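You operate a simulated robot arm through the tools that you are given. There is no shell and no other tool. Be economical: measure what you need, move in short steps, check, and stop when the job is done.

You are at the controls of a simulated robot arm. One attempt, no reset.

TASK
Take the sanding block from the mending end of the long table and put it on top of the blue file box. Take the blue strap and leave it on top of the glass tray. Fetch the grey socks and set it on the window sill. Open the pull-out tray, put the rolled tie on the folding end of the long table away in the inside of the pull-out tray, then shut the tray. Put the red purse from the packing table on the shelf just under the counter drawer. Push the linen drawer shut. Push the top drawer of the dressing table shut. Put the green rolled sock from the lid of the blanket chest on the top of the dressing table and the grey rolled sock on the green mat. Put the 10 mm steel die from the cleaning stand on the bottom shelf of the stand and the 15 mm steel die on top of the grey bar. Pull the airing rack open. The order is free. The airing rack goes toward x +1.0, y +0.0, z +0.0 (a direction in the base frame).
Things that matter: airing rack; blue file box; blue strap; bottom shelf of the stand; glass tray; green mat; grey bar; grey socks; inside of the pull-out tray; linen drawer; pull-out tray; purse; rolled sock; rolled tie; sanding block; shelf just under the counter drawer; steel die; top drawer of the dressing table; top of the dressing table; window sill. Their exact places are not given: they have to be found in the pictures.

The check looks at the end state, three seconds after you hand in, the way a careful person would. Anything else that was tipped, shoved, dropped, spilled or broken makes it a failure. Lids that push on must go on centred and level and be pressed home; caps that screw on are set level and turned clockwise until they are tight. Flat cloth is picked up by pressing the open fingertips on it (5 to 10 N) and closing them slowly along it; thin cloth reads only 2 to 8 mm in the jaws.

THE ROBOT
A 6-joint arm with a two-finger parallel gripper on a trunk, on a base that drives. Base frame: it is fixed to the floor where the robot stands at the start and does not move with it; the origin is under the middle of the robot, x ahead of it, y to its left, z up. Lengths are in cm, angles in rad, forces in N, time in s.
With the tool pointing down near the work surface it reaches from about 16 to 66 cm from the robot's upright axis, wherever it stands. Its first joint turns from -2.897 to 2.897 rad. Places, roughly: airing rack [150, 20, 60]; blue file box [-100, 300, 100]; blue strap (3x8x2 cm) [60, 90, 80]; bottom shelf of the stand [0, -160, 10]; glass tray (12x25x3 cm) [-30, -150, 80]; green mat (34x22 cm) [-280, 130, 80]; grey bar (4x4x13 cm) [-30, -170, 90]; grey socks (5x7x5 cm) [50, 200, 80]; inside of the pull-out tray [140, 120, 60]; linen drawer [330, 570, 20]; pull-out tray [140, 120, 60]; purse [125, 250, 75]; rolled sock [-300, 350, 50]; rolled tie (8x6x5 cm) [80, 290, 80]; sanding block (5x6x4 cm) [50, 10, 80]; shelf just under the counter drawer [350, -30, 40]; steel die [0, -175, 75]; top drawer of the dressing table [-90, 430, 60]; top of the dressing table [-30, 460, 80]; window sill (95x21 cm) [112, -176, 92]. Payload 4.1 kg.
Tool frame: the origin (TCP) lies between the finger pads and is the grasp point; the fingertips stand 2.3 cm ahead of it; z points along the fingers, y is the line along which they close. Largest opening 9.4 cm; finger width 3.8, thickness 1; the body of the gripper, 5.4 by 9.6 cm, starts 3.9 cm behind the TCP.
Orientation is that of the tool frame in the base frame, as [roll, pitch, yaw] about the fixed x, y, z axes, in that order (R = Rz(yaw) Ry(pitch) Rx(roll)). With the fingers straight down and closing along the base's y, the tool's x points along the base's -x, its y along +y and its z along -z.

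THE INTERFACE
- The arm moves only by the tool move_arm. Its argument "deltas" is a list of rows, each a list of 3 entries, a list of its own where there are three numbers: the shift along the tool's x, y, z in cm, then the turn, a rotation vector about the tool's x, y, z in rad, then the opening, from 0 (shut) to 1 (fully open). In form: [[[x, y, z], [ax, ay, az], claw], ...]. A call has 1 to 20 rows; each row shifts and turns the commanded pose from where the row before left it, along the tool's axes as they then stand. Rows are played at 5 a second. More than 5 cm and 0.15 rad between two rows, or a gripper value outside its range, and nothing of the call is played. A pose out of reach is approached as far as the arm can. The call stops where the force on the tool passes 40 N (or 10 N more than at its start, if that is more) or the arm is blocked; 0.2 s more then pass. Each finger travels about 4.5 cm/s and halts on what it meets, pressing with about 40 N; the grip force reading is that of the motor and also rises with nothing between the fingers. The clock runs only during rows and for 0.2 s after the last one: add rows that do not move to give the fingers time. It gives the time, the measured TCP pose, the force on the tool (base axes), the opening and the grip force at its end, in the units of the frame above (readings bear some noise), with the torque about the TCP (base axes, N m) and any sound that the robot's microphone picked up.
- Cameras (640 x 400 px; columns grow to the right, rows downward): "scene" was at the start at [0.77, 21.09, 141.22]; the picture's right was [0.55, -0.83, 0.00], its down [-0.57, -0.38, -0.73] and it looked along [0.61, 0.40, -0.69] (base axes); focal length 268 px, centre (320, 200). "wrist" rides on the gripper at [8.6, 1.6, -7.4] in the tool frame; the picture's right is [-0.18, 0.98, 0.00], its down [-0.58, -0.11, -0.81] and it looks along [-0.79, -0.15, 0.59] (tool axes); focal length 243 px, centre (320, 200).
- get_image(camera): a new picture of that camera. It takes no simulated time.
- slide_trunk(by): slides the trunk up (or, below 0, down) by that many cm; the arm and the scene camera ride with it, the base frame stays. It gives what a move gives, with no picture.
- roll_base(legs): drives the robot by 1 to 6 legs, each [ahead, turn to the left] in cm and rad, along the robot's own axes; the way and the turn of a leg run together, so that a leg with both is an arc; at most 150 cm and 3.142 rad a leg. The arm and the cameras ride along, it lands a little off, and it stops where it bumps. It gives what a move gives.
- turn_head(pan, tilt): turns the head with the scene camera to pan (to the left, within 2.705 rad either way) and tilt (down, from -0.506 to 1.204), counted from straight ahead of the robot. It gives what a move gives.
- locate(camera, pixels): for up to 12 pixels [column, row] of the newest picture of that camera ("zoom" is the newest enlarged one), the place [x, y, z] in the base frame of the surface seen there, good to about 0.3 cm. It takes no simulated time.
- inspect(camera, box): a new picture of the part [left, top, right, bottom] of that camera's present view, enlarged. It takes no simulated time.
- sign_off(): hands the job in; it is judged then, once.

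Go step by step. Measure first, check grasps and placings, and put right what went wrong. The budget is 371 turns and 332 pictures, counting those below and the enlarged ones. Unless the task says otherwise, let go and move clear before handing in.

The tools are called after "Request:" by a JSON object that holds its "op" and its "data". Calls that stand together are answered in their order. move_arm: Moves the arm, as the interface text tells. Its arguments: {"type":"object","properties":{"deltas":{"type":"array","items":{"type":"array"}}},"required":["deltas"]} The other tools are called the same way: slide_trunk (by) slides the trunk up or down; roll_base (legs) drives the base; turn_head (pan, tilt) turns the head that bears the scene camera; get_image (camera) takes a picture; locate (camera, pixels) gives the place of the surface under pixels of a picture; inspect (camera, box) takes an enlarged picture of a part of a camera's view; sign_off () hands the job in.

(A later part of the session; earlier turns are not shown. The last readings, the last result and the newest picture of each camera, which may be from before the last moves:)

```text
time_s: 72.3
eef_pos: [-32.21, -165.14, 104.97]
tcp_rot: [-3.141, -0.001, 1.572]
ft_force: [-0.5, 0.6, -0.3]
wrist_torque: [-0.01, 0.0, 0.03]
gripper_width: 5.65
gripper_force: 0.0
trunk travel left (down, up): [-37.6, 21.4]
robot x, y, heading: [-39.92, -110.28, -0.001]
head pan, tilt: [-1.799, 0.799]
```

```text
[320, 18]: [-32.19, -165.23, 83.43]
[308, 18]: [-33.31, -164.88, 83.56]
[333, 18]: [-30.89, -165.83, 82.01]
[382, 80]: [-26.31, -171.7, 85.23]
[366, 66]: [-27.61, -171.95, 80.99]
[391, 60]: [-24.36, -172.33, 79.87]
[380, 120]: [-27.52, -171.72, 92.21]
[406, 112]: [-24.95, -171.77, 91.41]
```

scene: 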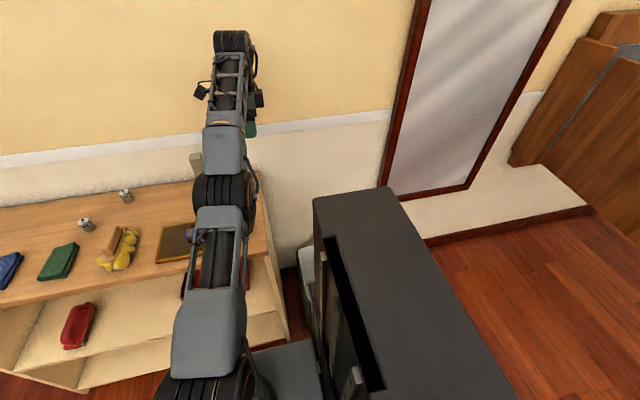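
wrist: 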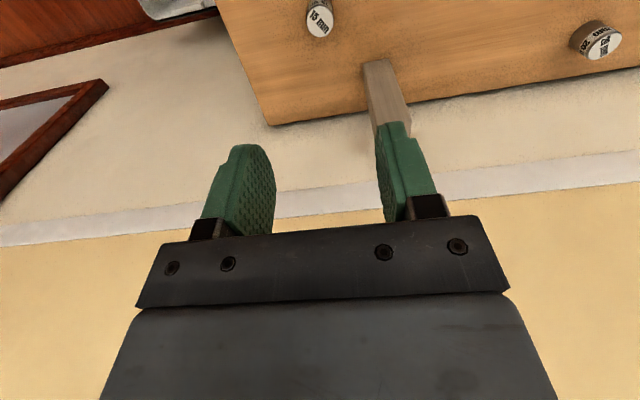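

Request:
{"op": "move_arm", "data": {"deltas": [[[-0.25, 0.1, 4.5], [0, 0, 0], 0.6], [[0, 0, 4.5], [0, 0, 0], 0.6], [[0, 0, 4.5], [0, 0, 0], 0.6], [[0, 0, 4.5], [0, 0, 0], 0.6], [[0, 0, 2.3], [0, 0, 0], 0.6], [[0, 0, 0], [0, 0, 0], 0.6]]}}

Request:
{"op": "get_image", "data": {"camera": "wrist"}}

```text
time_s: 73.7
eef_pos: [-32.23, -165.35, 84.77]
tcp_rot: [-3.14, -0.001, 1.57]
ft_force: [0.0, 0.2, -0.9]
wrist_torque: [0.0, 0.02, 0.0]
gripper_width: 5.66
gripper_force: 0.3
trunk travel left (down, up): [-37.6, 21.4]
robot x, y, heading: [-39.91, -110.58, 0.005]
head pan, tilt: [-1.799, 0.799]
```

```text
297 pictures are left
```

wrist: 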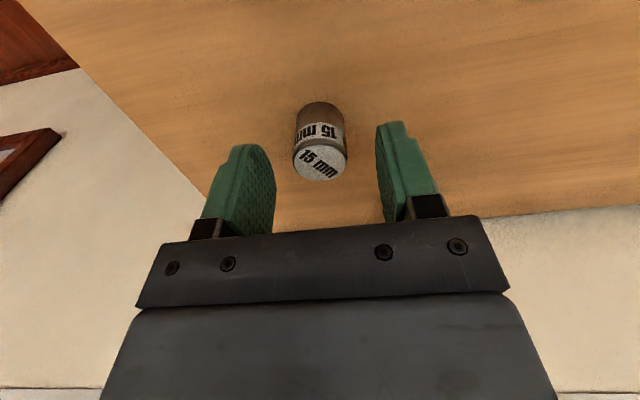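

Request:
{"op": "move_arm", "data": {"deltas": [[[0, 0, 2.0], [0, 0, 0], 0.6], [[0, 0, 0], [0, 0, 0], 0.4], [[0, 0, 0], [0, 0, 0], 0.2], [[0, 0, 0], [0, 0, 0], 0.1], [[0, 0, 0], [0, 0, 0], 0.1], [[0, 0, 0], [0, 0, 0], 0.1], [[0, 0, -4], [0, 0, 0], 0.1], [[0, 0, -4.5], [0, 0, 0], 0.1], [[0, 0, -4.5], [0, 0, 0], 0.1], [[0, 0, -4.5], [0, 0, 0], 0.1], [[0, 0, -2], [0, 0, 0], 0.1]]}}

Request:
{"op": "roll_base", "data": {"legs": [[10, -0.2], [4, 0.2]]}}

Request:
{"op": "get_image", "data": {"camera": "wrist"}}

```text
time_s: 76.1
eef_pos: [-32.13, -165.39, 102.06]
tcp_rot: [-3.142, -0.002, 1.57]
ft_force: [0.2, 0.0, -0.2]
wrist_torque: [-0.04, -0.01, -0.02]
gripper_width: 2.69
gripper_force: 40.0
trunk travel left (down, up): [-37.6, 21.4]
robot x, y, heading: [-39.45, -110.56, -0.003]
head pan, tilt: [-1.799, 0.799]
```

```text
time_s: 78.0
eef_pos: [-18.44, -166.88, 102.03]
tcp_rot: [-3.141, 0.001, 1.571]
ft_force: [0.2, 0.4, -1.2]
wrist_torque: [-0.02, 0.02, -0.01]
gripper_width: 2.72
gripper_force: 40.0
trunk travel left (down, up): [-37.6, 21.4]
robot x, y, heading: [-25.68, -111.5, -0.002]
head pan, tilt: [-1.799, 0.799]
```

```text
296 pictures are left
```

wrist: 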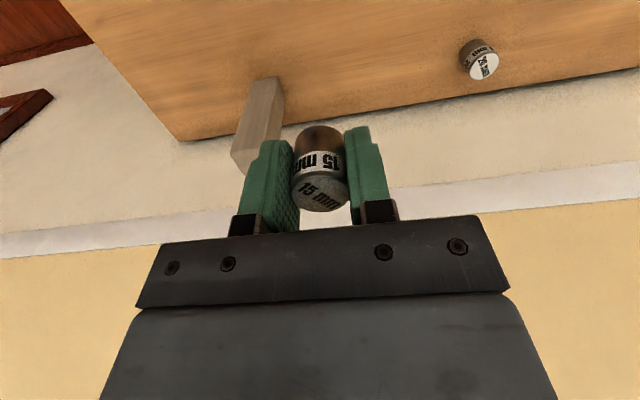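

Request:
{"op": "locate", "data": {"camera": "wrist", "pixels": [[234, 150], [250, 172], [265, 158], [280, 88], [262, 85], [240, 163]]}}

Request:
{"op": "inspect", "data": {"camera": "wrist", "box": [210, 60, 370, 220]}}

```text
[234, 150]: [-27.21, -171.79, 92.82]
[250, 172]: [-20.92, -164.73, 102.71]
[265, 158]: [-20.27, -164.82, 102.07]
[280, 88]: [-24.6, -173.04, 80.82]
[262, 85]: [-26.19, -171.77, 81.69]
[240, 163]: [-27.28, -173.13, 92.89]
```

```text
2.50 times, centred on (290, 140) of wrist
```

zoom: 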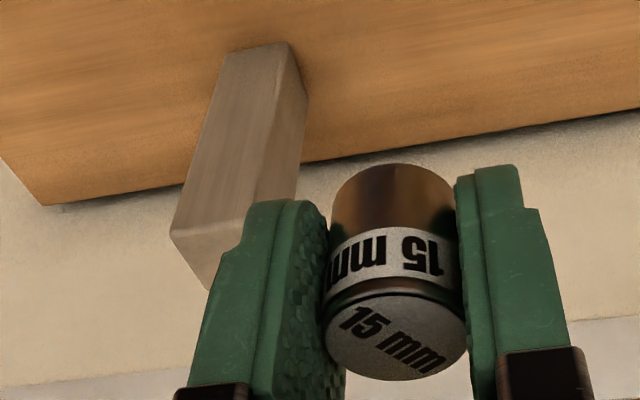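

Request:
{"op": "move_arm", "data": {"deltas": [[[-2.25, -2.55, 0], [0, 0, 0], 0.1], [[-2.25, -2.55, 0], [0, 0, 0], 0.1], [[-2.2, -2.55, 0], [0, 0, 0], 0.1], [[0, 0, 2], [0, 0, 0], 0.1], [[0, 0, 2.5], [0, 0, 0], 0.1], [[0, 0, 0], [0, 0, 0], 0.1]]}}

Request:
{"op": "get_image", "data": {"camera": "wrist"}}

Request:
{"op": "turn_head", "data": {"pan": -1.6, "tilt": 0.7}}

Request:
{"op": "get_image", "data": {"camera": "scene"}}

```text
time_s: 79.4
eef_pos: [-25.69, -172.28, 97.02]
tcp_rot: [-3.141, 0.0, 1.571]
ft_force: [0.9, -0.5, -0.8]
wrist_torque: [0.02, 0.01, 0.01]
gripper_width: 2.67
gripper_force: 39.9
out of reach, approached as far as the arm can: row 3
trunk travel left (down, up): [-37.6, 21.4]
robot x, y, heading: [-26.12, -111.77, -0.001]
head pan, tilt: [-1.799, 0.799]
```

```text
294 pictures are left
```

wrist: 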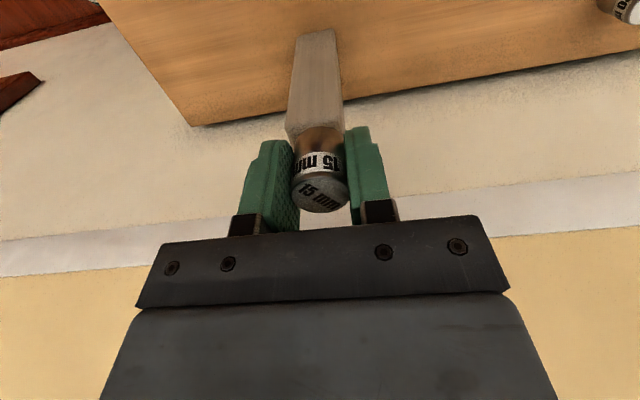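

```text
time_s: 80.1
eef_pos: [-25.86, -172.38, 97.1]
tcp_rot: [-3.141, 0.001, 1.57]
ft_force: [0.5, 0.9, -0.9]
wrist_torque: [0.02, 0.01, -0.01]
gripper_width: 2.68
gripper_force: 39.7
trunk travel left (down, up): [-37.6, 21.4]
robot x, y, heading: [-26.22, -111.61, 0.002]
head pan, tilt: [-1.6, 0.7]
```

```text
293 pictures are left
```

scene: 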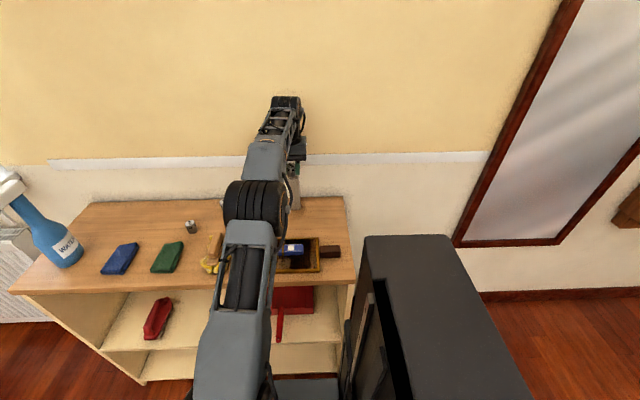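

Request:
{"op": "move_arm", "data": {"deltas": [[[-1.2, -0.25, 0.3], [0, 0, 0], 0.1], [[0, 0, 0], [0, 0, 0], 0.1]]}}

Request:
{"op": "inspect", "data": {"camera": "wrist", "box": [250, 20, 410, 230]}}

```text
time_s: 80.7
eef_pos: [-26.23, -173.65, 96.72]
tcp_rot: [3.141, 0.0, 1.57]
ft_force: [-0.8, -0.1, -1.2]
wrist_torque: [-0.02, 0.02, 0.02]
gripper_width: 2.71
gripper_force: 40.7
trunk travel left (down, up): [-37.6, 21.4]
robot x, y, heading: [-25.98, -111.67, -0.003]
head pan, tilt: [-1.6, 0.7]
```

```text
1.90 times, centred on (330, 125) of wrist
```

zoom: 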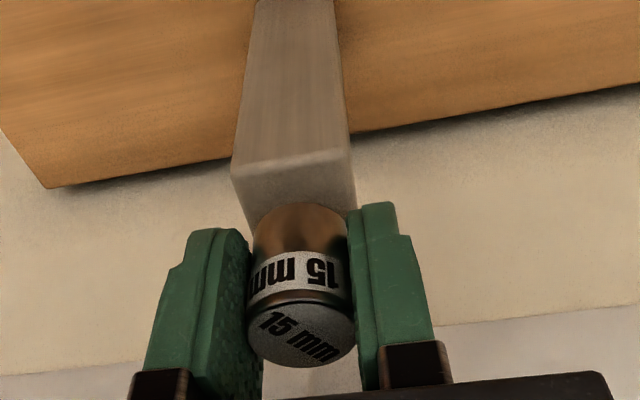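

Request:
{"op": "move_arm", "data": {"deltas": [[[0, 0, 0.5], [0, 0, 0], 0.1], [[0, 0, 0.3], [0, 0, 0], 0.1], [[0, 0, 0], [0, 0, 0], 0.1]]}}

Request:
{"op": "inspect", "data": {"camera": "wrist", "box": [250, 20, 410, 230]}}

```text
time_s: 81.5
eef_pos: [-26.26, -173.47, 95.88]
tcp_rot: [-3.141, 0.0, 1.572]
ft_force: [0.6, -1.0, -1.5]
wrist_torque: [0.0, -0.02, -0.01]
gripper_width: 2.72
gripper_force: 40.1
trunk travel left (down, up): [-37.6, 21.4]
robot x, y, heading: [-26.03, -112.0, -0.002]
head pan, tilt: [-1.6, 0.7]
```

```text
1.90 times, centred on (330, 125) of wrist
```

zoom: 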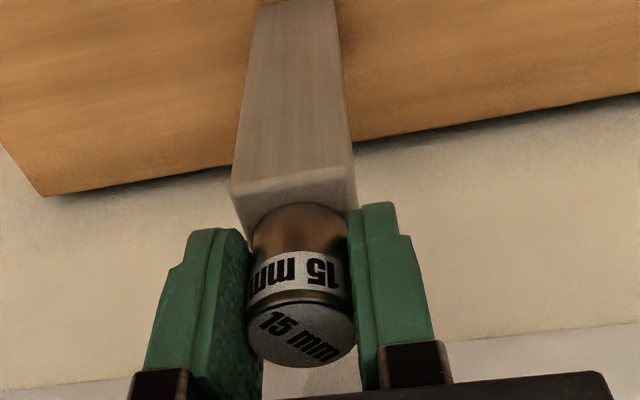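

Request:
{"op": "move_arm", "data": {"deltas": [[[0, 0, 0.15], [0, 0, 0], 0.1], [[0, 0, 0], [0, 0, 0], 0.1]]}}

Request:
{"op": "move_arm", "data": {"deltas": [[[0, 0, 0.15], [0, 0, 0], 0.1], [[0, 0, 0], [0, 0, 0], 0.1]]}}

```text
time_s: 82.1
eef_pos: [-26.24, -173.41, 95.84]
tcp_rot: [3.14, 0.0, 1.571]
ft_force: [0.4, -0.4, -2.5]
wrist_torque: [0.02, 0.0, 0.01]
gripper_width: 2.71
gripper_force: 39.8
trunk travel left (down, up): [-37.6, 21.4]
robot x, y, heading: [-25.62, -111.76, -0.003]
head pan, tilt: [-1.6, 0.7]
```

```text
time_s: 82.7
eef_pos: [-26.25, -173.42, 95.69]
tcp_rot: [-3.141, 0.002, 1.571]
ft_force: [0.3, 0.5, -0.6]
wrist_torque: [-0.04, -0.01, -0.01]
gripper_width: 2.71
gripper_force: 39.8
trunk travel left (down, up): [-37.6, 21.4]
robot x, y, heading: [-25.89, -111.76, -0.003]
head pan, tilt: [-1.6, 0.7]
```

Request:
{"op": "move_arm", "data": {"deltas": [[[0, 0, 0.15], [0, 0, 0], 0.1], [[0, 0, 0], [0, 0, 0], 0.1]]}}

Request:
{"op": "move_arm", "data": {"deltas": [[[0, 0, 0.15], [0, 0, 0], 0.1], [[0, 0, 0], [0, 0, 0], 0.1]]}}

```text
time_s: 83.3
eef_pos: [-26.18, -173.33, 95.69]
tcp_rot: [-3.14, 0.003, 1.572]
ft_force: [0.5, -0.8, 10.6]
wrist_torque: [-0.06, -0.01, -0.01]
gripper_width: 2.71
gripper_force: 39.8
trunk travel left (down, up): [-37.6, 21.4]
robot x, y, heading: [-26.04, -111.91, -0.004]
head pan, tilt: [-1.6, 0.7]
```

```text
time_s: 83.9
eef_pos: [-26.05, -173.3, 95.6]
tcp_rot: [-3.141, 0.005, 1.572]
ft_force: [-1.1, -1.6, 23.6]
wrist_torque: [-0.12, -0.01, 0.0]
gripper_width: 2.71
gripper_force: 40.0
trunk travel left (down, up): [-37.6, 21.4]
robot x, y, heading: [-26.32, -111.9, -0.001]
head pan, tilt: [-1.6, 0.7]
```

Contact; open gently and rise.

Request:
{"op": "move_arm", "data": {"deltas": [[[0, 0, -0.15], [0, 0, 0], 0.1], [[0, 0, 0], [0, 0, 0], 0.36], [[0, 0, 0], [0, 0, 0], 0.45], [[0, 0, 0], [0, 0, 0], 0.45], [[0, 0, -4], [0, 0, 0], 0.45], [[0, 0, -3], [0, 0, 0], 0.45], [[2.5, 0, 0], [0, 0, 0], 0.5], [[4.5, 0, 0], [0, 0, 0], 0.5]]}}

Request:
{"op": "get_image", "data": {"camera": "wrist"}}

```text
time_s: 85.7
eef_pos: [-26.01, -165.21, 101.11]
tcp_rot: [-3.142, -0.001, 1.571]
ft_force: [0.0, -0.2, 0.3]
wrist_torque: [0.06, -0.02, 0.03]
gripper_width: 4.71
gripper_force: 0.0
out of reach, approached as far as the arm can: row 5, 6
trunk travel left (down, up): [-37.6, 21.4]
robot x, y, heading: [-25.88, -111.68, 0.0]
head pan, tilt: [-1.6, 0.7]
```

```text
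290 pictures are left
```

wrist: 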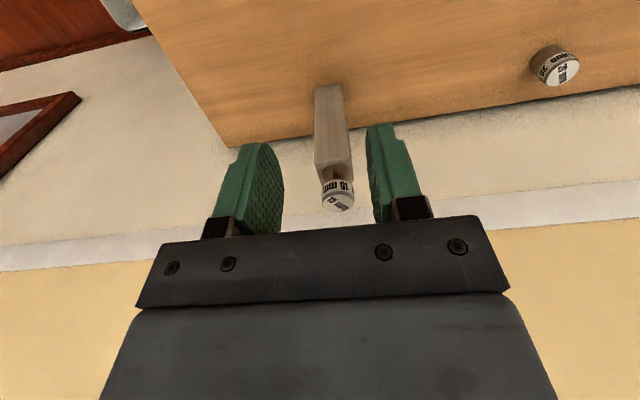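

15 mm die stands on the bar. Next: drive forward ~31 cm to the 10 mm die.

Request:
{"op": "roll_base", "data": {"legs": [[31, 0]]}}

Request:
{"op": "get_image", "data": {"camera": "wrist"}}

```text
time_s: 87.8
eef_pos: [5.18, -165.43, 100.99]
tcp_rot: [-3.141, 0.0, 1.566]
ft_force: [0.0, -0.4, -0.3]
wrist_torque: [-0.01, 0.01, 0.02]
gripper_width: 4.69
gripper_force: 0.0
trunk travel left (down, up): [-37.6, 21.4]
robot x, y, heading: [5.17, -112.12, -0.004]
head pan, tilt: [-1.6, 0.7]
```

```text
289 pictures are left
```

wrist: 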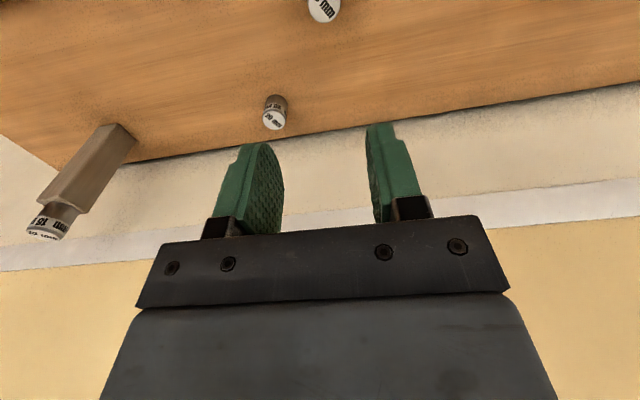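

Request:
{"op": "locate", "data": {"camera": "wrist", "pixels": [[325, 8], [311, 8], [338, 8]]}}

Request:
{"op": "inspect", "data": {"camera": "wrist", "box": [290, 0, 360, 44]}}

Request:
{"op": "turn_head", "data": {"pan": -1.5, "tilt": 1.0}}

Request:
{"op": "get_image", "data": {"camera": "scene"}}

```text
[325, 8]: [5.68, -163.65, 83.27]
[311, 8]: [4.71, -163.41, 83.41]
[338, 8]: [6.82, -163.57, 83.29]
```

```text
9.09 times, centred on (325, 22) of wrist
```

zoom: 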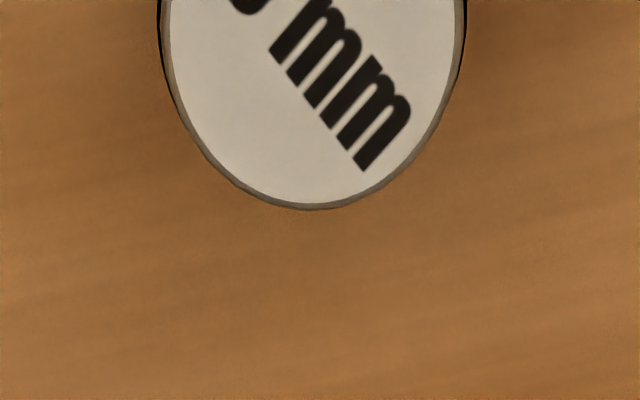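

```text
time_s: 88.6
eef_pos: [5.11, -165.42, 101.05]
tcp_rot: [-3.14, -0.001, 1.566]
ft_force: [-0.5, 0.5, 0.0]
wrist_torque: [-0.01, -0.04, -0.03]
gripper_width: 4.67
gripper_force: 0.0
trunk travel left (down, up): [-37.6, 21.4]
robot x, y, heading: [5.35, -112.1, -0.007]
head pan, tilt: [-1.499, 1.0]
```

```text
287 pictures are left
```

scene: 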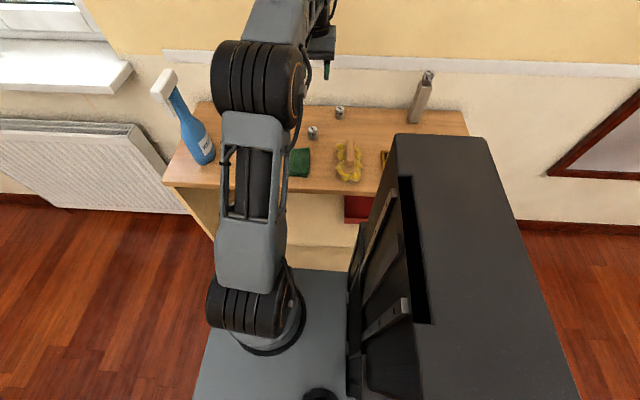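

Request:
{"op": "locate", "data": {"camera": "scene", "pixels": [[215, 290], [340, 275], [262, 345], [205, 380], [330, 258], [350, 220], [310, 205], [190, 190], [330, 235], [320, 400]]}}

```text
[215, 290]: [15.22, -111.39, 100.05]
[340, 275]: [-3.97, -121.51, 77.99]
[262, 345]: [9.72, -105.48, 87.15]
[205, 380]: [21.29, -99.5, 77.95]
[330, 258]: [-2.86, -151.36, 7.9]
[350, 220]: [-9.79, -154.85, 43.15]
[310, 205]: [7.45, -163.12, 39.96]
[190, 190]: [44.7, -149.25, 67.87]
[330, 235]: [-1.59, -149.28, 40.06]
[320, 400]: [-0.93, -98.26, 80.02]
```

The shelf gap is z 8–40, so the die must be gripped and placed with a tilted tool (camera on top). I turn the wrist by π first so the camera ends up on the upper side.

Request:
{"op": "move_arm", "data": {"deltas": [[[4, 0, 0], [0, 0, 0.14], 0.5], [[4, 0, 0], [0, 0, 0.14], 0.5], [[0, 0, 0], [0, 0, 0.145], 0.5], [[0, 0, 0], [0, 0, 0.145], 0.5], [[0, 0, 0], [0, 0, 0.145], 0.5], [[0, 0, 0], [0, 0, 0.145], 0.5], [[0, 0, 0], [0, 0, 0.145], 0.5], [[0, 0, 0], [0, 0, 0.145], 0.5], [[0, 0, 0], [0, 0, 0.145], 0.5], [[0, 0, 0], [0, 0, 0.145], 0.5], [[0, 0, 0], [0, 0, 0.145], 0.5], [[0, 0, 0], [0, 0, 0.145], 0.5], [[0, 0, 0], [0, 0, 0.145], 0.5], [[0, 0, 0], [0, 0, 0.145], 0.5], [[0, 0, 0], [0, 0, 0.145], 0.5], [[0, 0, 0], [0, 0, 0.145], 0.5], [[0, 0, 0], [0, 0, 0.145], 0.5], [[0, 0, 0], [0, 0, 0.145], 0.5], [[0, 0, 0], [0, 0, 0.145], 0.5], [[0, 0, 0], [0, 0, 0.145], 0.5]]}}

```text
time_s: 92.8
eef_pos: [5.51, -157.3, 100.98]
tcp_rot: [3.141, 0.001, -1.326]
ft_force: [0.0, -1.4, 0.6]
wrist_torque: [-0.03, 0.02, -0.01]
gripper_width: 4.69
gripper_force: 0.1
trunk travel left (down, up): [-37.6, 21.4]
robot x, y, heading: [4.96, -112.55, -0.011]
head pan, tilt: [-1.499, 1.0]
```

Request:
{"op": "move_arm", "data": {"deltas": [[[0, 0, 0], [0, 0, 0.12], 0.5], [[0, 0, 0], [0, 0, 0.125], 0.5], [[0, 0, 0], [0, 0.14, 0], 0.5], [[0, 0, 0], [0, 0.14, 0], 0.5], [[0, 0, 0], [0, 0.14, 0], 0.5], [[0, 0, 0], [0, 0.14, 0], 0.5], [[0, 0, 0], [0, 0.14, 0], 0.5], [[0, 0, 0], [0, 0.14, 0], 0.5], [[0, 0, 0], [0, 0.14, 0], 0.5], [[0, 0, 0], [0, 0.12, 0], 0.5], [[0, 0, 0], [0, 0, 0], 0.5]]}}

Request:
{"op": "get_image", "data": {"camera": "wrist"}}

```text
time_s: 95.2
eef_pos: [6.22, -157.38, 100.92]
tcp_rot: [-3.108, -0.999, -1.567]
ft_force: [0.1, -0.7, 0.0]
wrist_torque: [-0.01, 0.01, 0.04]
gripper_width: 4.7
gripper_force: 0.1
out of reach, approached as far as the arm can: row 10
trunk travel left (down, up): [-37.6, 21.4]
robot x, y, heading: [4.88, -111.82, -0.005]
head pan, tilt: [-1.499, 1.0]
```

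```text
286 pictures are left
```

wrist: 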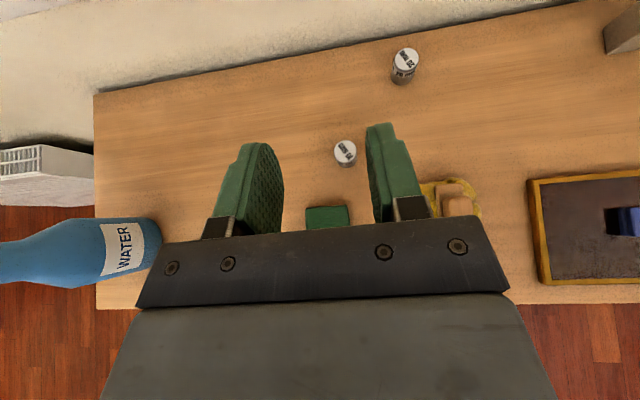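

Request:
{"op": "inspect", "data": {"camera": "wrist", "box": [320, 130, 370, 170]}}

Request:
{"op": "locate", "data": {"camera": "wrist", "pixels": [[344, 149], [334, 148], [356, 148], [345, 141], [345, 158], [328, 217], [315, 225]]}}

```text
10.00 times, centred on (345, 150) of wrist
```

zoom: 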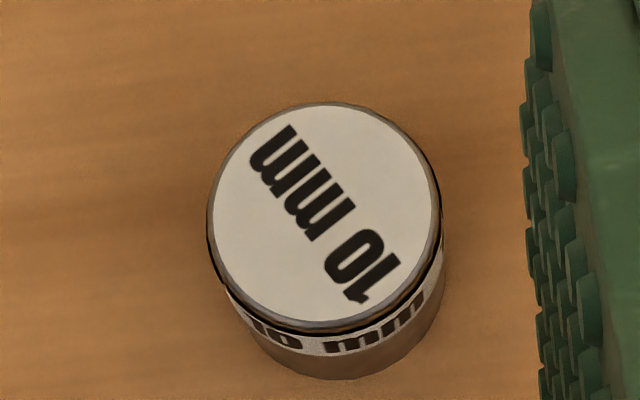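

```text
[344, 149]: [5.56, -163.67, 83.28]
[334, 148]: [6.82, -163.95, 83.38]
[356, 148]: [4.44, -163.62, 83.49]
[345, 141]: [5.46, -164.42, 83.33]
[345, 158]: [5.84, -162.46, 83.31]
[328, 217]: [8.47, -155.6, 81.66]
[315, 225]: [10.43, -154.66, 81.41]
```

Request:
{"op": "move_arm", "data": {"deltas": [[[-3.17, 0.2, 2.47], [0, 0, 0], 0.5], [[-3.17, 0.2, 2.47], [0, 0, 0], 0.5], [[-3.17, 0.2, 2.47], [0, 0, 0], 0.5], [[0, 0, 0], [0, 0, 0], 0.5]]}}

Request:
{"op": "get_image", "data": {"camera": "wrist"}}

```text
time_s: 96.2
eef_pos: [5.94, -158.45, 88.85]
tcp_rot: [-3.106, -0.998, -1.571]
ft_force: [-0.9, -1.2, -0.2]
wrist_torque: [0.0, 0.01, -0.01]
gripper_width: 4.69
gripper_force: 0.0
trunk travel left (down, up): [-37.6, 21.4]
robot x, y, heading: [5.3, -112.17, -0.005]
head pan, tilt: [-1.499, 1.0]
```

```text
284 pictures are left
```

wrist: 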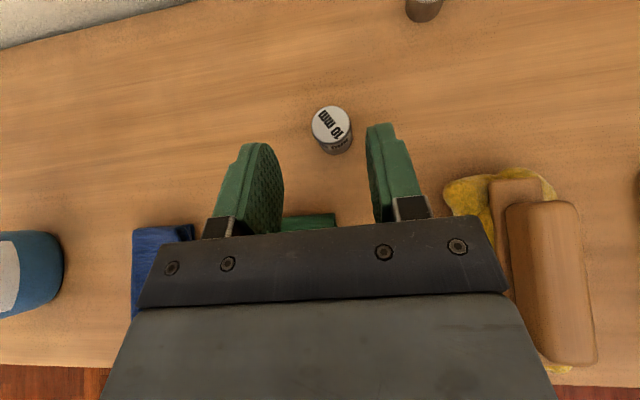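

Request:
{"op": "move_arm", "data": {"deltas": [[[-1.3, 0.2, 2.9], [0, 0, 0], 0.5], [[-1.1, 0.15, 2.9], [0, 0, 0], 0.5], [[-0.1, 0, 0.5], [0, 0, 0], 0.5], [[0, 0, 0], [0, 0, 0], 0.5]]}}

Request:
{"op": "get_image", "data": {"camera": "wrist"}}

```text
time_s: 97.2
eef_pos: [5.58, -162.47, 83.78]
tcp_rot: [-3.106, -1.008, -1.572]
ft_force: [-11.0, -3.5, 32.7]
wrist_torque: [2.06, -0.37, 0.63]
gripper_width: 4.7
gripper_force: 0.0
trunk travel left (down, up): [-37.6, 21.4]
robot x, y, heading: [4.85, -111.86, -0.005]
head pan, tilt: [-1.499, 1.0]
```

```text
283 pictures are left
```

wrist: 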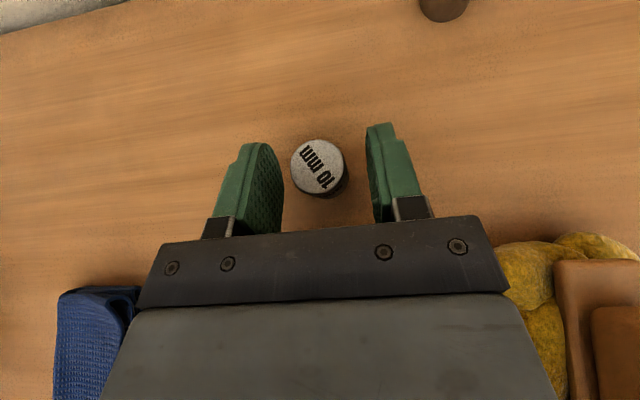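

Force 33 N with torque indicates the hand's rear presses on the green napkin; I back up and use a steeper tilt.

Request:
{"op": "move_arm", "data": {"deltas": [[[0.84, 0, -0.54], [0, 0, 0], 0.5], [[2.52, 0, -1.62], [0, 0, 0], 0.5], [[0, 0, 0], [0, -0.13, 0], 0.5], [[0, 0, 0], [0, -0.13, 0], 0.5], [[0, 0, 0], [0, 0, 0], 0.5]]}}

Request:
{"op": "get_image", "data": {"camera": "wrist"}}

```text
time_s: 98.4
eef_pos: [5.81, -162.48, 87.53]
tcp_rot: [-3.109, -0.772, -1.561]
ft_force: [-0.2, 0.1, 1.0]
wrist_torque: [-0.03, -0.01, -0.02]
gripper_width: 4.72
gripper_force: 0.0
trunk travel left (down, up): [-37.6, 21.4]
robot x, y, heading: [5.3, -111.64, -0.001]
head pan, tilt: [-1.499, 1.0]
```

```text
282 pictures are left
```

wrist: 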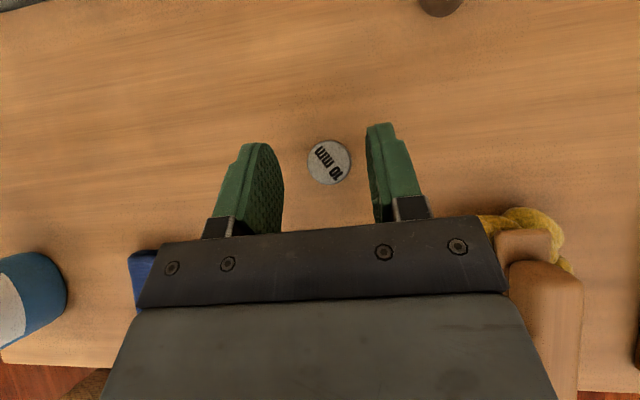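

Request:
{"op": "move_arm", "data": {"deltas": [[[-1.3, 0.1, 1.6], [0, 0, 0], 0.5], [[-1.0, 0.1, 1.3], [0, 0, 0], 0.5], [[-0.3, 0, 0.4], [0, 0, 0], 0.5], [[0, 0, 0], [0, 0, 0], 0.5]]}}

Request:
{"op": "get_image", "data": {"camera": "wrist"}}

```text
time_s: 99.4
eef_pos: [5.48, -162.78, 83.26]
tcp_rot: [-3.116, -0.738, -1.558]
ft_force: [1.0, 0.1, 1.2]
wrist_torque: [0.03, 0.03, 0.01]
gripper_width: 4.68
gripper_force: 0.0
trunk travel left (down, up): [-37.6, 21.4]
robot x, y, heading: [5.15, -112.07, -0.006]
head pan, tilt: [-1.499, 1.0]
```

```text
281 pictures are left
```

wrist: 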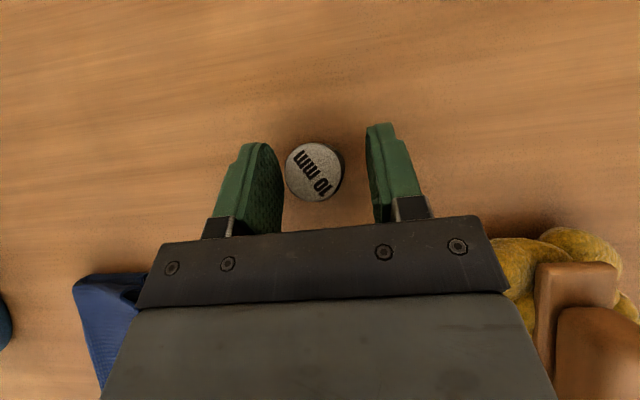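

Request:
{"op": "move_arm", "data": {"deltas": [[[0, 0, 0], [0, 0, 0], 0.4], [[0, 0, 0], [0, 0, 0], 0.2], [[0, 0, 0], [0, 0, 0], 0.1], [[0, 0, 0], [0, 0, 0], 0.1], [[0, 0, 0], [0, 0, 0], 0.1], [[2.7, 0, -2.96], [0, 0, 0], 0.1], [[2.7, 0, -2.96], [0, 0, 0], 0.1], [[2.7, 0, -2.96], [0, 0, 0], 0.1], [[0, 0, 0], [0, 0, 0], 0.1]]}}

Request:
{"op": "get_image", "data": {"camera": "wrist"}}

```text
time_s: 101.4
eef_pos: [5.27, -162.74, 95.26]
tcp_rot: [-3.115, -0.74, -1.559]
ft_force: [-0.4, -0.5, -0.7]
wrist_torque: [-0.01, 0.02, 0.01]
gripper_width: 2.71
gripper_force: 40.2
trunk travel left (down, up): [-37.6, 21.4]
robot x, y, heading: [5.04, -112.27, -0.005]
head pan, tilt: [-1.499, 1.0]
```

```text
280 pictures are left
```

wrist: 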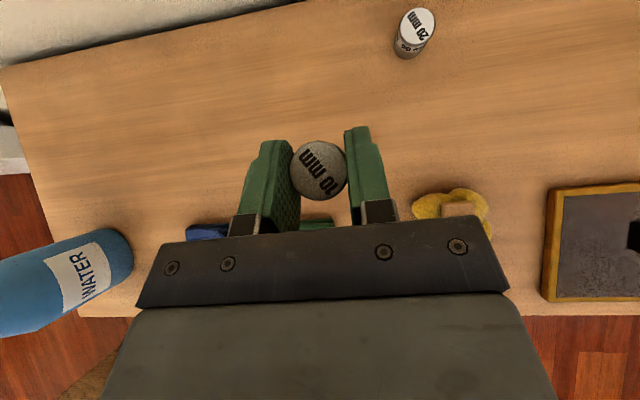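

10 mm die held. Retract the arm, then shuffle the base ~18 cm away from the stand to get room for the low reach.

Request:
{"op": "move_arm", "data": {"deltas": [[[-2.07, 0, -3.68], [0, 0, 0], 0.1], [[-2.07, 0, -3.68], [0, 0, 0], 0.1], [[-2.07, 0, -3.68], [0, 0, 0], 0.1], [[0, 0, 0], [0, 0, 0], 0.1]]}}

Request:
{"op": "roll_base", "data": {"legs": [[-20, -0.45], [-20, 0.45], [20, 0.45], [20, -0.45]]}}

Request:
{"op": "turn_head", "data": {"pan": -1.4, "tilt": 0.9}}

Request:
{"op": "get_image", "data": {"camera": "scene"}}

```text
time_s: 102.4
eef_pos: [4.8, -150.73, 99.32]
tcp_rot: [-3.115, -0.739, -1.56]
ft_force: [0.1, 0.2, -1.5]
wrist_torque: [0.01, -0.01, -0.01]
gripper_width: 2.71
gripper_force: 40.0
trunk travel left (down, up): [-37.6, 21.4]
robot x, y, heading: [5.11, -112.32, -0.008]
head pan, tilt: [-1.499, 1.0]
```

```text
time_s: 108.1
eef_pos: [4.94, -132.99, 99.28]
tcp_rot: [-3.115, -0.738, -1.56]
ft_force: [0.2, 0.2, -1.6]
wrist_torque: [0.01, 0.02, 0.0]
gripper_width: 2.7
gripper_force: 40.0
trunk travel left (down, up): [-37.6, 21.4]
robot x, y, heading: [5.29, -94.23, -0.011]
head pan, tilt: [-1.499, 1.0]
```

```text
time_s: 108.8
eef_pos: [5.02, -132.96, 99.31]
tcp_rot: [-3.116, -0.738, -1.56]
ft_force: [0.2, 0.1, -1.6]
wrist_torque: [-0.01, 0.02, 0.01]
gripper_width: 2.71
gripper_force: 40.3
trunk travel left (down, up): [-37.6, 21.4]
robot x, y, heading: [5.41, -94.31, -0.006]
head pan, tilt: [-1.4, 0.901]
```

```text
279 pictures are left
```

scene: 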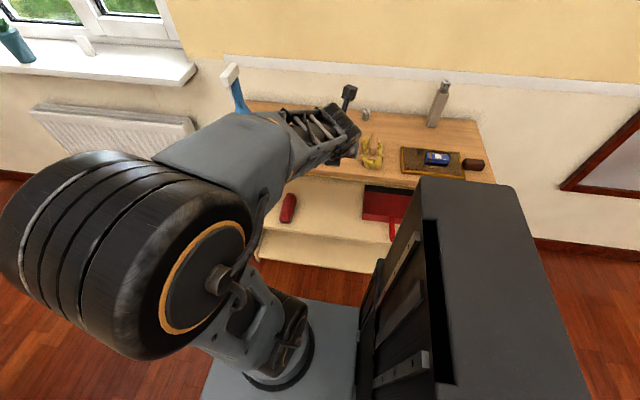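

Request:
{"op": "locate", "data": {"camera": "scene", "pixels": [[300, 255], [330, 245], [290, 230], [350, 190], [290, 208], [380, 200], [390, 235]]}}

Request:
{"op": "slide_trunk", "data": {"by": -37}}

Request:
{"op": "get_image", "data": {"camera": "wrist"}}

Request:
{"op": "get_image", "data": {"camera": "scene"}}

```text
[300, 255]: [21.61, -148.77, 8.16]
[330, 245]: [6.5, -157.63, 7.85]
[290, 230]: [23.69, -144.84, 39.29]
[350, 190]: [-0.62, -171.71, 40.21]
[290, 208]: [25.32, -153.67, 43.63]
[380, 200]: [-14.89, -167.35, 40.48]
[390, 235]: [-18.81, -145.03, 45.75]
```

```text
time_s: 112.4
eef_pos: [4.99, -132.98, 62.35]
tcp_rot: [-3.115, -0.737, -1.559]
ft_force: [0.0, -0.1, -1.9]
wrist_torque: [0.0, -0.01, -0.01]
gripper_width: 2.71
gripper_force: 40.0
trunk travel left (down, up): [-0.6, 58.4]
robot x, y, heading: [5.22, -94.02, -0.007]
head pan, tilt: [-1.4, 0.901]
```

```text
278 pictures are left
```

wrist: 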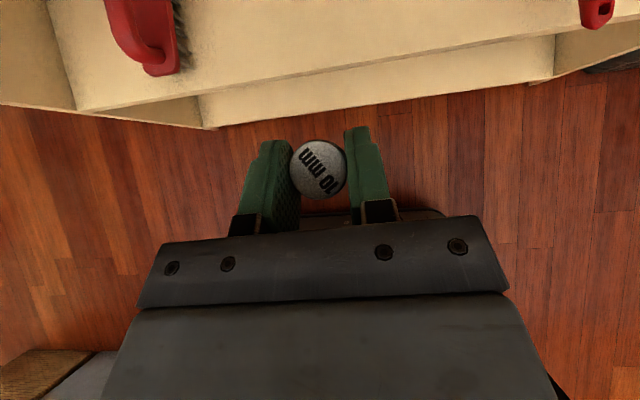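

```text
277 pictures are left
```

scene: 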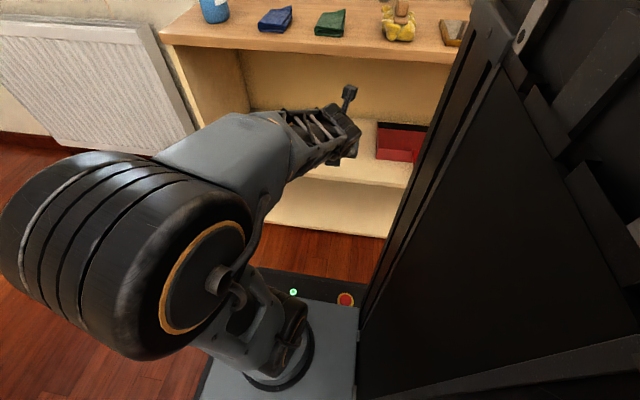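

Request:
{"op": "move_arm", "data": {"deltas": [[[-2.6, 0, 3.31], [0, 0, 0], 0.1], [[-2.6, 0, 3.31], [0, 0, 0], 0.1], [[-2.6, 0, 3.31], [0, 0, 0], 0.1], [[-2.6, 0, 3.31], [0, 0, 0], 0.1], [[-2.6, 0, 3.31], [0, 0, 0], 0.1], [[-2.6, 0, 3.31], [0, 0, 0], 0.1], [[-2.6, 0, 3.31], [0, 0, 0], 0.1], [[-2.6, 0, 3.31], [0, 0, 0], 0.1], [[-2.6, 0, 3.31], [0, 0, 0], 0.1], [[0, 0, 0], [0, 0, 0], 0.1]]}}

Request:
{"op": "get_image", "data": {"camera": "wrist"}}

Request:
{"op": "get_image", "data": {"camera": "scene"}}

```text
time_s: 114.6
eef_pos: [5.09, -135.62, 24.36]
tcp_rot: [-3.107, -0.74, -1.56]
ft_force: [0.3, 0.8, -0.8]
wrist_torque: [0.01, -0.01, 0.02]
gripper_width: 2.68
gripper_force: 39.9
out of reach, approached as far as the arm can: row 9
trunk travel left (down, up): [-0.6, 58.4]
robot x, y, heading: [5.46, -94.04, -0.009]
head pan, tilt: [-1.4, 0.901]
```

```text
276 pictures are left
```

wrist: 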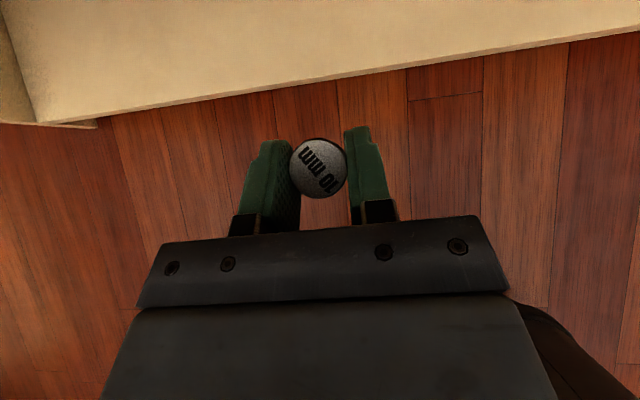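

```text
275 pictures are left
```

scene: 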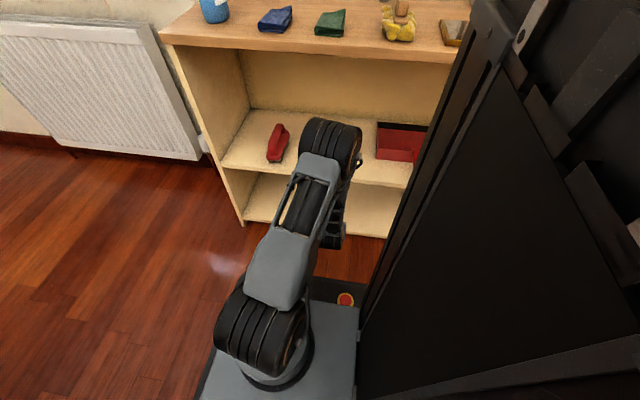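

Request:
{"op": "locate", "data": {"camera": "scene", "pixels": [[330, 130], [345, 150], [300, 190], [340, 235], [260, 320], [310, 140]]}}

Request:
{"op": "locate", "data": {"camera": "wrist", "pixels": [[320, 82], [60, 118], [330, 30], [320, 150]]}}

```text
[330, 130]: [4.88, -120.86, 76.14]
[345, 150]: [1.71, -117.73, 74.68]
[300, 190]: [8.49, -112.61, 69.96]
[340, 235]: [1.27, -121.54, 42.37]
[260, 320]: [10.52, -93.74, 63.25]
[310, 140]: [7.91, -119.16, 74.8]
```

```text
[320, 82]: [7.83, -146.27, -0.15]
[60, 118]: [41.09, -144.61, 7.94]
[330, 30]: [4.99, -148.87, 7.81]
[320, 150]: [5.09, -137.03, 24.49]
```

Request:
{"op": "move_arm", "data": {"deltas": [[[2.4, 0, 2.2], [0, 0, 0], 0.1], [[2.4, 0, 2.2], [0, 0, 0], 0.1], [[-0.77, 0, 3.8], [0, 0, 0], 0.1], [[-0.77, 0, 3.8], [0, 0, 0], 0.1], [[-0.77, 0, 3.0], [0, 0, 0], 0.1], [[0, 0, 0], [0, 0, 0], 0.1]]}}

Request:
{"op": "get_image", "data": {"camera": "wrist"}}

```text
time_s: 116.0
eef_pos: [5.66, -147.64, 15.14]
tcp_rot: [-3.109, -0.736, -1.56]
ft_force: [0.0, 0.5, -1.0]
wrist_torque: [0.0, -0.02, -0.01]
gripper_width: 2.7
gripper_force: 40.1
trunk travel left (down, up): [-0.6, 58.4]
robot x, y, heading: [5.23, -94.24, -0.006]
head pan, tilt: [-1.4, 0.901]
```

```text
274 pictures are left
```

wrist: 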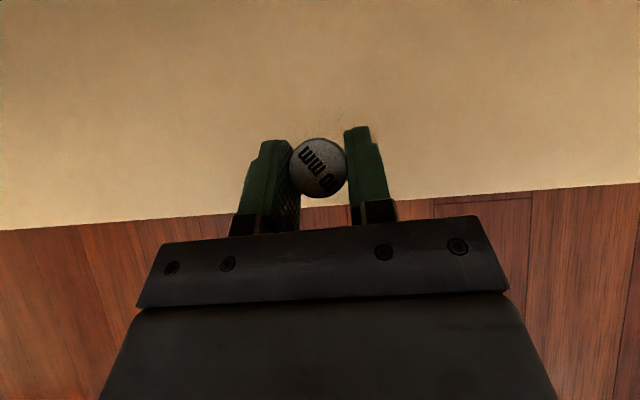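

Request:
{"op": "move_arm", "data": {"deltas": [[[0.5, 0, 2.45], [0, 0, 0], 0.1], [[0.5, 0, 2.45], [0, 0, 0], 0.1], [[-0.2, 0, 0.22], [0, 0, 0], 0.1], [[-0.2, 0, 0.22], [0, 0, 0], 0.1], [[0, 0, 0], [0, 0, 0], 0.1]]}}

```text
time_s: 117.2
eef_pos: [5.93, -151.7, 11.77]
tcp_rot: [-3.115, -0.738, -1.559]
ft_force: [-0.1, 0.1, -2.2]
wrist_torque: [0.02, -0.01, 0.02]
gripper_width: 2.72
gripper_force: 39.3
trunk travel left (down, up): [-0.6, 58.4]
robot x, y, heading: [5.01, -94.21, -0.008]
head pan, tilt: [-1.4, 0.901]
```

Request:
{"op": "move_arm", "data": {"deltas": [[[-0.2, 0, 0.22], [0, 0, 0], 0.1], [[-0.1, 0, 0.11], [0, 0, 0], 0.1], [[0, 0, 0], [0, 0, 0], 0.1]]}}

Request:
{"op": "move_arm", "data": {"deltas": [[[-0.13, 0, 0.15], [0, 0, 0], 0.1], [[0, 0, 0], [0, 0, 0], 0.1]]}}

Request:
{"op": "move_arm", "data": {"deltas": [[[-0.13, 0, 0.15], [0, 0, 0], 0.1], [[0, 0, 0], [0, 0, 0], 0.1]]}}

```text
time_s: 118.0
eef_pos: [5.84, -151.63, 11.25]
tcp_rot: [-3.115, -0.738, -1.56]
ft_force: [-0.7, -0.6, -1.6]
wrist_torque: [-0.01, -0.02, -0.02]
gripper_width: 2.68
gripper_force: 39.7
trunk travel left (down, up): [-0.6, 58.4]
robot x, y, heading: [5.58, -93.93, -0.008]
head pan, tilt: [-1.4, 0.901]
```

```text
time_s: 118.6
eef_pos: [5.91, -151.76, 11.2]
tcp_rot: [-3.117, -0.742, -1.561]
ft_force: [0.4, 4.9, 13.9]
wrist_torque: [0.14, 0.24, -0.07]
gripper_width: 2.68
gripper_force: 40.2
trunk travel left (down, up): [-0.6, 58.4]
robot x, y, heading: [5.16, -93.93, -0.015]
head pan, tilt: [-1.4, 0.901]
```

```text
time_s: 119.2
eef_pos: [5.92, -151.79, 11.12]
tcp_rot: [-3.117, -0.747, -1.56]
ft_force: [1.9, 7.5, 33.4]
wrist_torque: [0.18, 0.22, -0.06]
gripper_width: 2.71
gripper_force: 39.6
trunk travel left (down, up): [-0.6, 58.4]
robot x, y, heading: [5.44, -93.96, -0.013]
head pan, tilt: [-1.4, 0.901]
```

Contact: ease off slightly, open, and back out along the tool axis.

Request:
{"op": "move_arm", "data": {"deltas": [[[0.13, 0, -0.15], [0, 0, 0], 0.1], [[0, 0, 0], [0, 0, 0], 0.34], [[0, 0, 0], [0, 0, 0], 0.42], [[0, 0, 0], [0, 0, 0], 0.5], [[0, 0, -3], [0, 0, 0], 0.5], [[0, 0, -4], [0, 0, 0], 0.5], [[0, 0, -4], [0, 0, 0], 0.5], [[0, 0, 0], [0, 0, 0], 0.5]]}}

Request:
{"op": "get_image", "data": {"camera": "wrist"}}

```text
time_s: 121.0
eef_pos: [5.42, -144.16, 19.12]
tcp_rot: [-3.106, -0.736, -1.558]
ft_force: [-0.7, 0.7, -0.4]
wrist_torque: [-0.02, 0.02, 0.04]
gripper_width: 4.68
gripper_force: 0.1
trunk travel left (down, up): [-0.6, 58.4]
robot x, y, heading: [5.63, -94.09, -0.016]
head pan, tilt: [-1.4, 0.901]
```

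```text
273 pictures are left
```

wrist: 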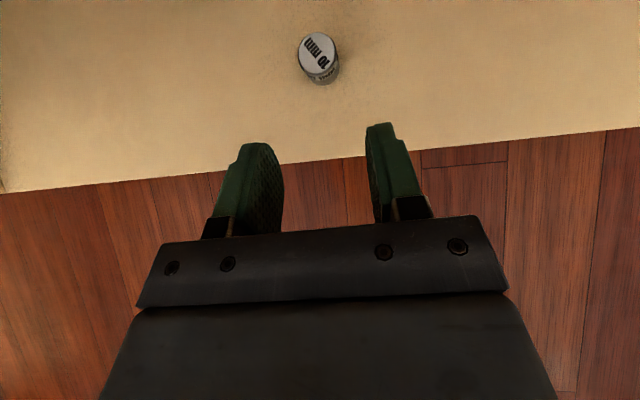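

Die stands on the bottom shelf. Retract and raise the trunk, then restore the tool to vertical.

Request:
{"op": "move_arm", "data": {"deltas": [[[-1.35, 0, -3.5], [0, 0, 0], 0.5], [[-1.35, 0, -3.5], [0, 0, 0], 0.5], [[0, 0, -3], [0, 0, 0], 0.5]]}}

Request:
{"op": "slide_trunk", "data": {"by": 43}}

Request:
{"op": "move_arm", "data": {"deltas": [[[2.7, 0, -2.96], [0, 0, 0], 0.8], [[2.7, 0, -2.96], [0, 0, 0], 0.8], [[2.7, 0, -2.96], [0, 0, 0], 0.8], [[2.7, 0, -2.96], [0, 0, 0], 0.8], [[2.7, 0, -2.96], [0, 0, 0], 0.8], [[2.7, 0, -2.96], [0, -0.14, 0], 0.8], [[0, 0, 0], [0, -0.14, 0], 0.8], [[0, 0, 0], [0, -0.14, 0], 0.8], [[0, 0, 0], [0, -0.14, 0], 0.8], [[0, 0, 0], [0, -0.14, 0], 0.8], [[0, 0, 0], [0, -0.036, 0], 0.8]]}}

Request:
{"op": "turn_head", "data": {"pan": -0.9, "tilt": 0.4}}

Request:
{"op": "get_image", "data": {"camera": "scene"}}

```text
time_s: 121.8
eef_pos: [4.77, -135.59, 24.57]
tcp_rot: [-3.109, -0.737, -1.562]
ft_force: [0.3, 0.0, -0.4]
wrist_torque: [0.0, 0.01, 0.0]
gripper_width: 4.71
gripper_force: 0.0
out of reach, approached as far as the arm can: row 1
trunk travel left (down, up): [-0.6, 58.4]
robot x, y, heading: [5.39, -94.25, -0.005]
head pan, tilt: [-1.4, 0.901]
```

```text
refused: 43 is not a number from -40 to 40
```

```text
time_s: 124.2
eef_pos: [5.08, -135.75, 47.8]
tcp_rot: [-3.095, -0.105, -1.528]
ft_force: [0.1, -0.8, 0.1]
wrist_torque: [0.02, 0.03, 0.03]
gripper_width: 7.51
gripper_force: 0.2
out of reach, approached as far as the arm can: row 6, 7
trunk travel left (down, up): [-0.6, 58.4]
robot x, y, heading: [5.24, -93.83, -0.012]
head pan, tilt: [-1.4, 0.901]
```

```text
time_s: 125.1
eef_pos: [5.12, -135.67, 47.87]
tcp_rot: [-3.095, -0.107, -1.528]
ft_force: [-0.3, 0.1, -0.4]
wrist_torque: [0.01, 0.02, 0.02]
gripper_width: 7.52
gripper_force: 0.1
trunk travel left (down, up): [-0.6, 58.4]
robot x, y, heading: [5.38, -94.5, -0.01]
head pan, tilt: [-0.901, 0.4]
```

```text
272 pictures are left
```

scene: 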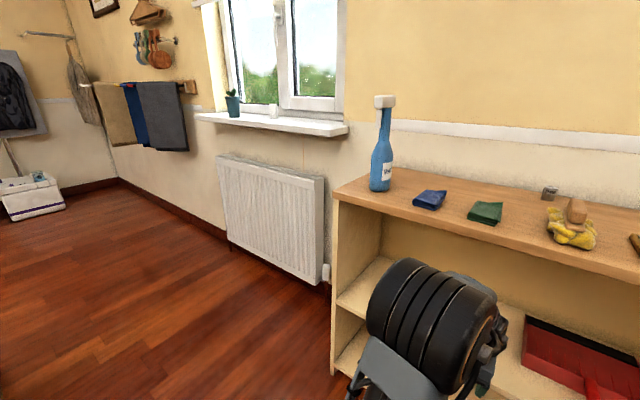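

Request:
{"op": "slide_trunk", "data": {"by": 39}}

Request:
{"op": "move_arm", "data": {"deltas": [[[0, 0, 0], [0.04, -0.1, -0.04], 0.8], [[0, 0, -4], [0, 0, 0], 0.8], [[0, 0, -4], [0, 0, 0], 0.8], [[0, 0, -4], [0, 0, 0], 0.8]]}}

Request:
{"op": "get_image", "data": {"camera": "scene"}}

```text
time_s: 127.1
eef_pos: [5.19, -135.01, 67.07]
tcp_rot: [-3.087, -0.071, -1.53]
ft_force: [-0.9, 0.8, -13.5]
wrist_torque: [1.17, -0.4, -0.04]
gripper_width: 7.52
gripper_force: 0.0
trunk travel left (down, up): [-20.6, 38.4]
robot x, y, heading: [5.37, -94.16, -0.007]
head pan, tilt: [-0.901, 0.4]
stopped: the force on the tool passed its limit (the readings are from after the stop); the commanded pose is now the measured one
```

```text
time_s: 127.6
eef_pos: [5.23, -134.79, 68.2]
tcp_rot: [-3.045, 0.033, -1.482]
ft_force: [-0.5, 2.7, -7.4]
wrist_torque: [0.5, -0.18, -0.08]
gripper_width: 7.54
gripper_force: 0.1
trunk travel left (down, up): [-20.6, 38.4]
robot x, y, heading: [5.18, -94.42, -0.008]
head pan, tilt: [-0.901, 0.4]
stopped in row 2: the force on the tool passed its limit (the readings are from after the stop); the commanded pose is now the measured one
```

```text
271 pictures are left
```

scene: 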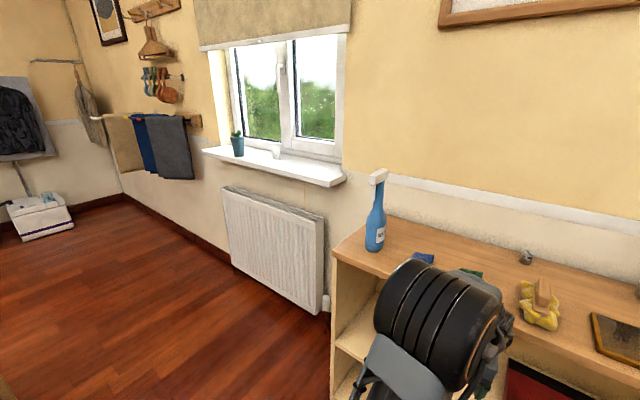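

The wrist camera caught the stand top's underside (downward force); move down and back away before rising.

Request:
{"op": "move_arm", "data": {"deltas": [[[0, 0, 3], [0, 0, 0], 0.8], [[-4, 0, 1], [0, 0, 0], 0.8], [[-4, 0, 0], [0, 0, 0], 0.8], [[-3, 0, 0], [0, 0, 0], 0.8]]}}

Request:
{"op": "turn_head", "data": {"pan": -1.4, "tilt": 0.7}}

Request:
{"op": "get_image", "data": {"camera": "scene"}}

```text
time_s: 128.6
eef_pos: [4.56, -123.78, 64.63]
tcp_rot: [-3.045, 0.03, -1.481]
ft_force: [-0.4, -0.2, -0.3]
wrist_torque: [0.05, 0.0, 0.01]
gripper_width: 7.52
gripper_force: 0.0
trunk travel left (down, up): [-20.6, 38.4]
robot x, y, heading: [5.51, -94.14, -0.008]
head pan, tilt: [-0.901, 0.4]
```

```text
time_s: 129.6
eef_pos: [4.53, -123.94, 64.67]
tcp_rot: [-3.046, 0.029, -1.482]
ft_force: [0.0, 0.3, -0.2]
wrist_torque: [0.0, -0.01, 0.01]
gripper_width: 7.51
gripper_force: 0.1
trunk travel left (down, up): [-20.6, 38.4]
robot x, y, heading: [5.44, -94.19, -0.006]
head pan, tilt: [-1.4, 0.7]
```

```text
270 pictures are left
```

scene: 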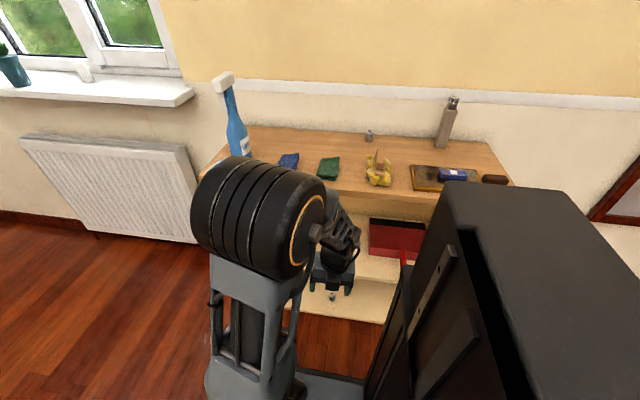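

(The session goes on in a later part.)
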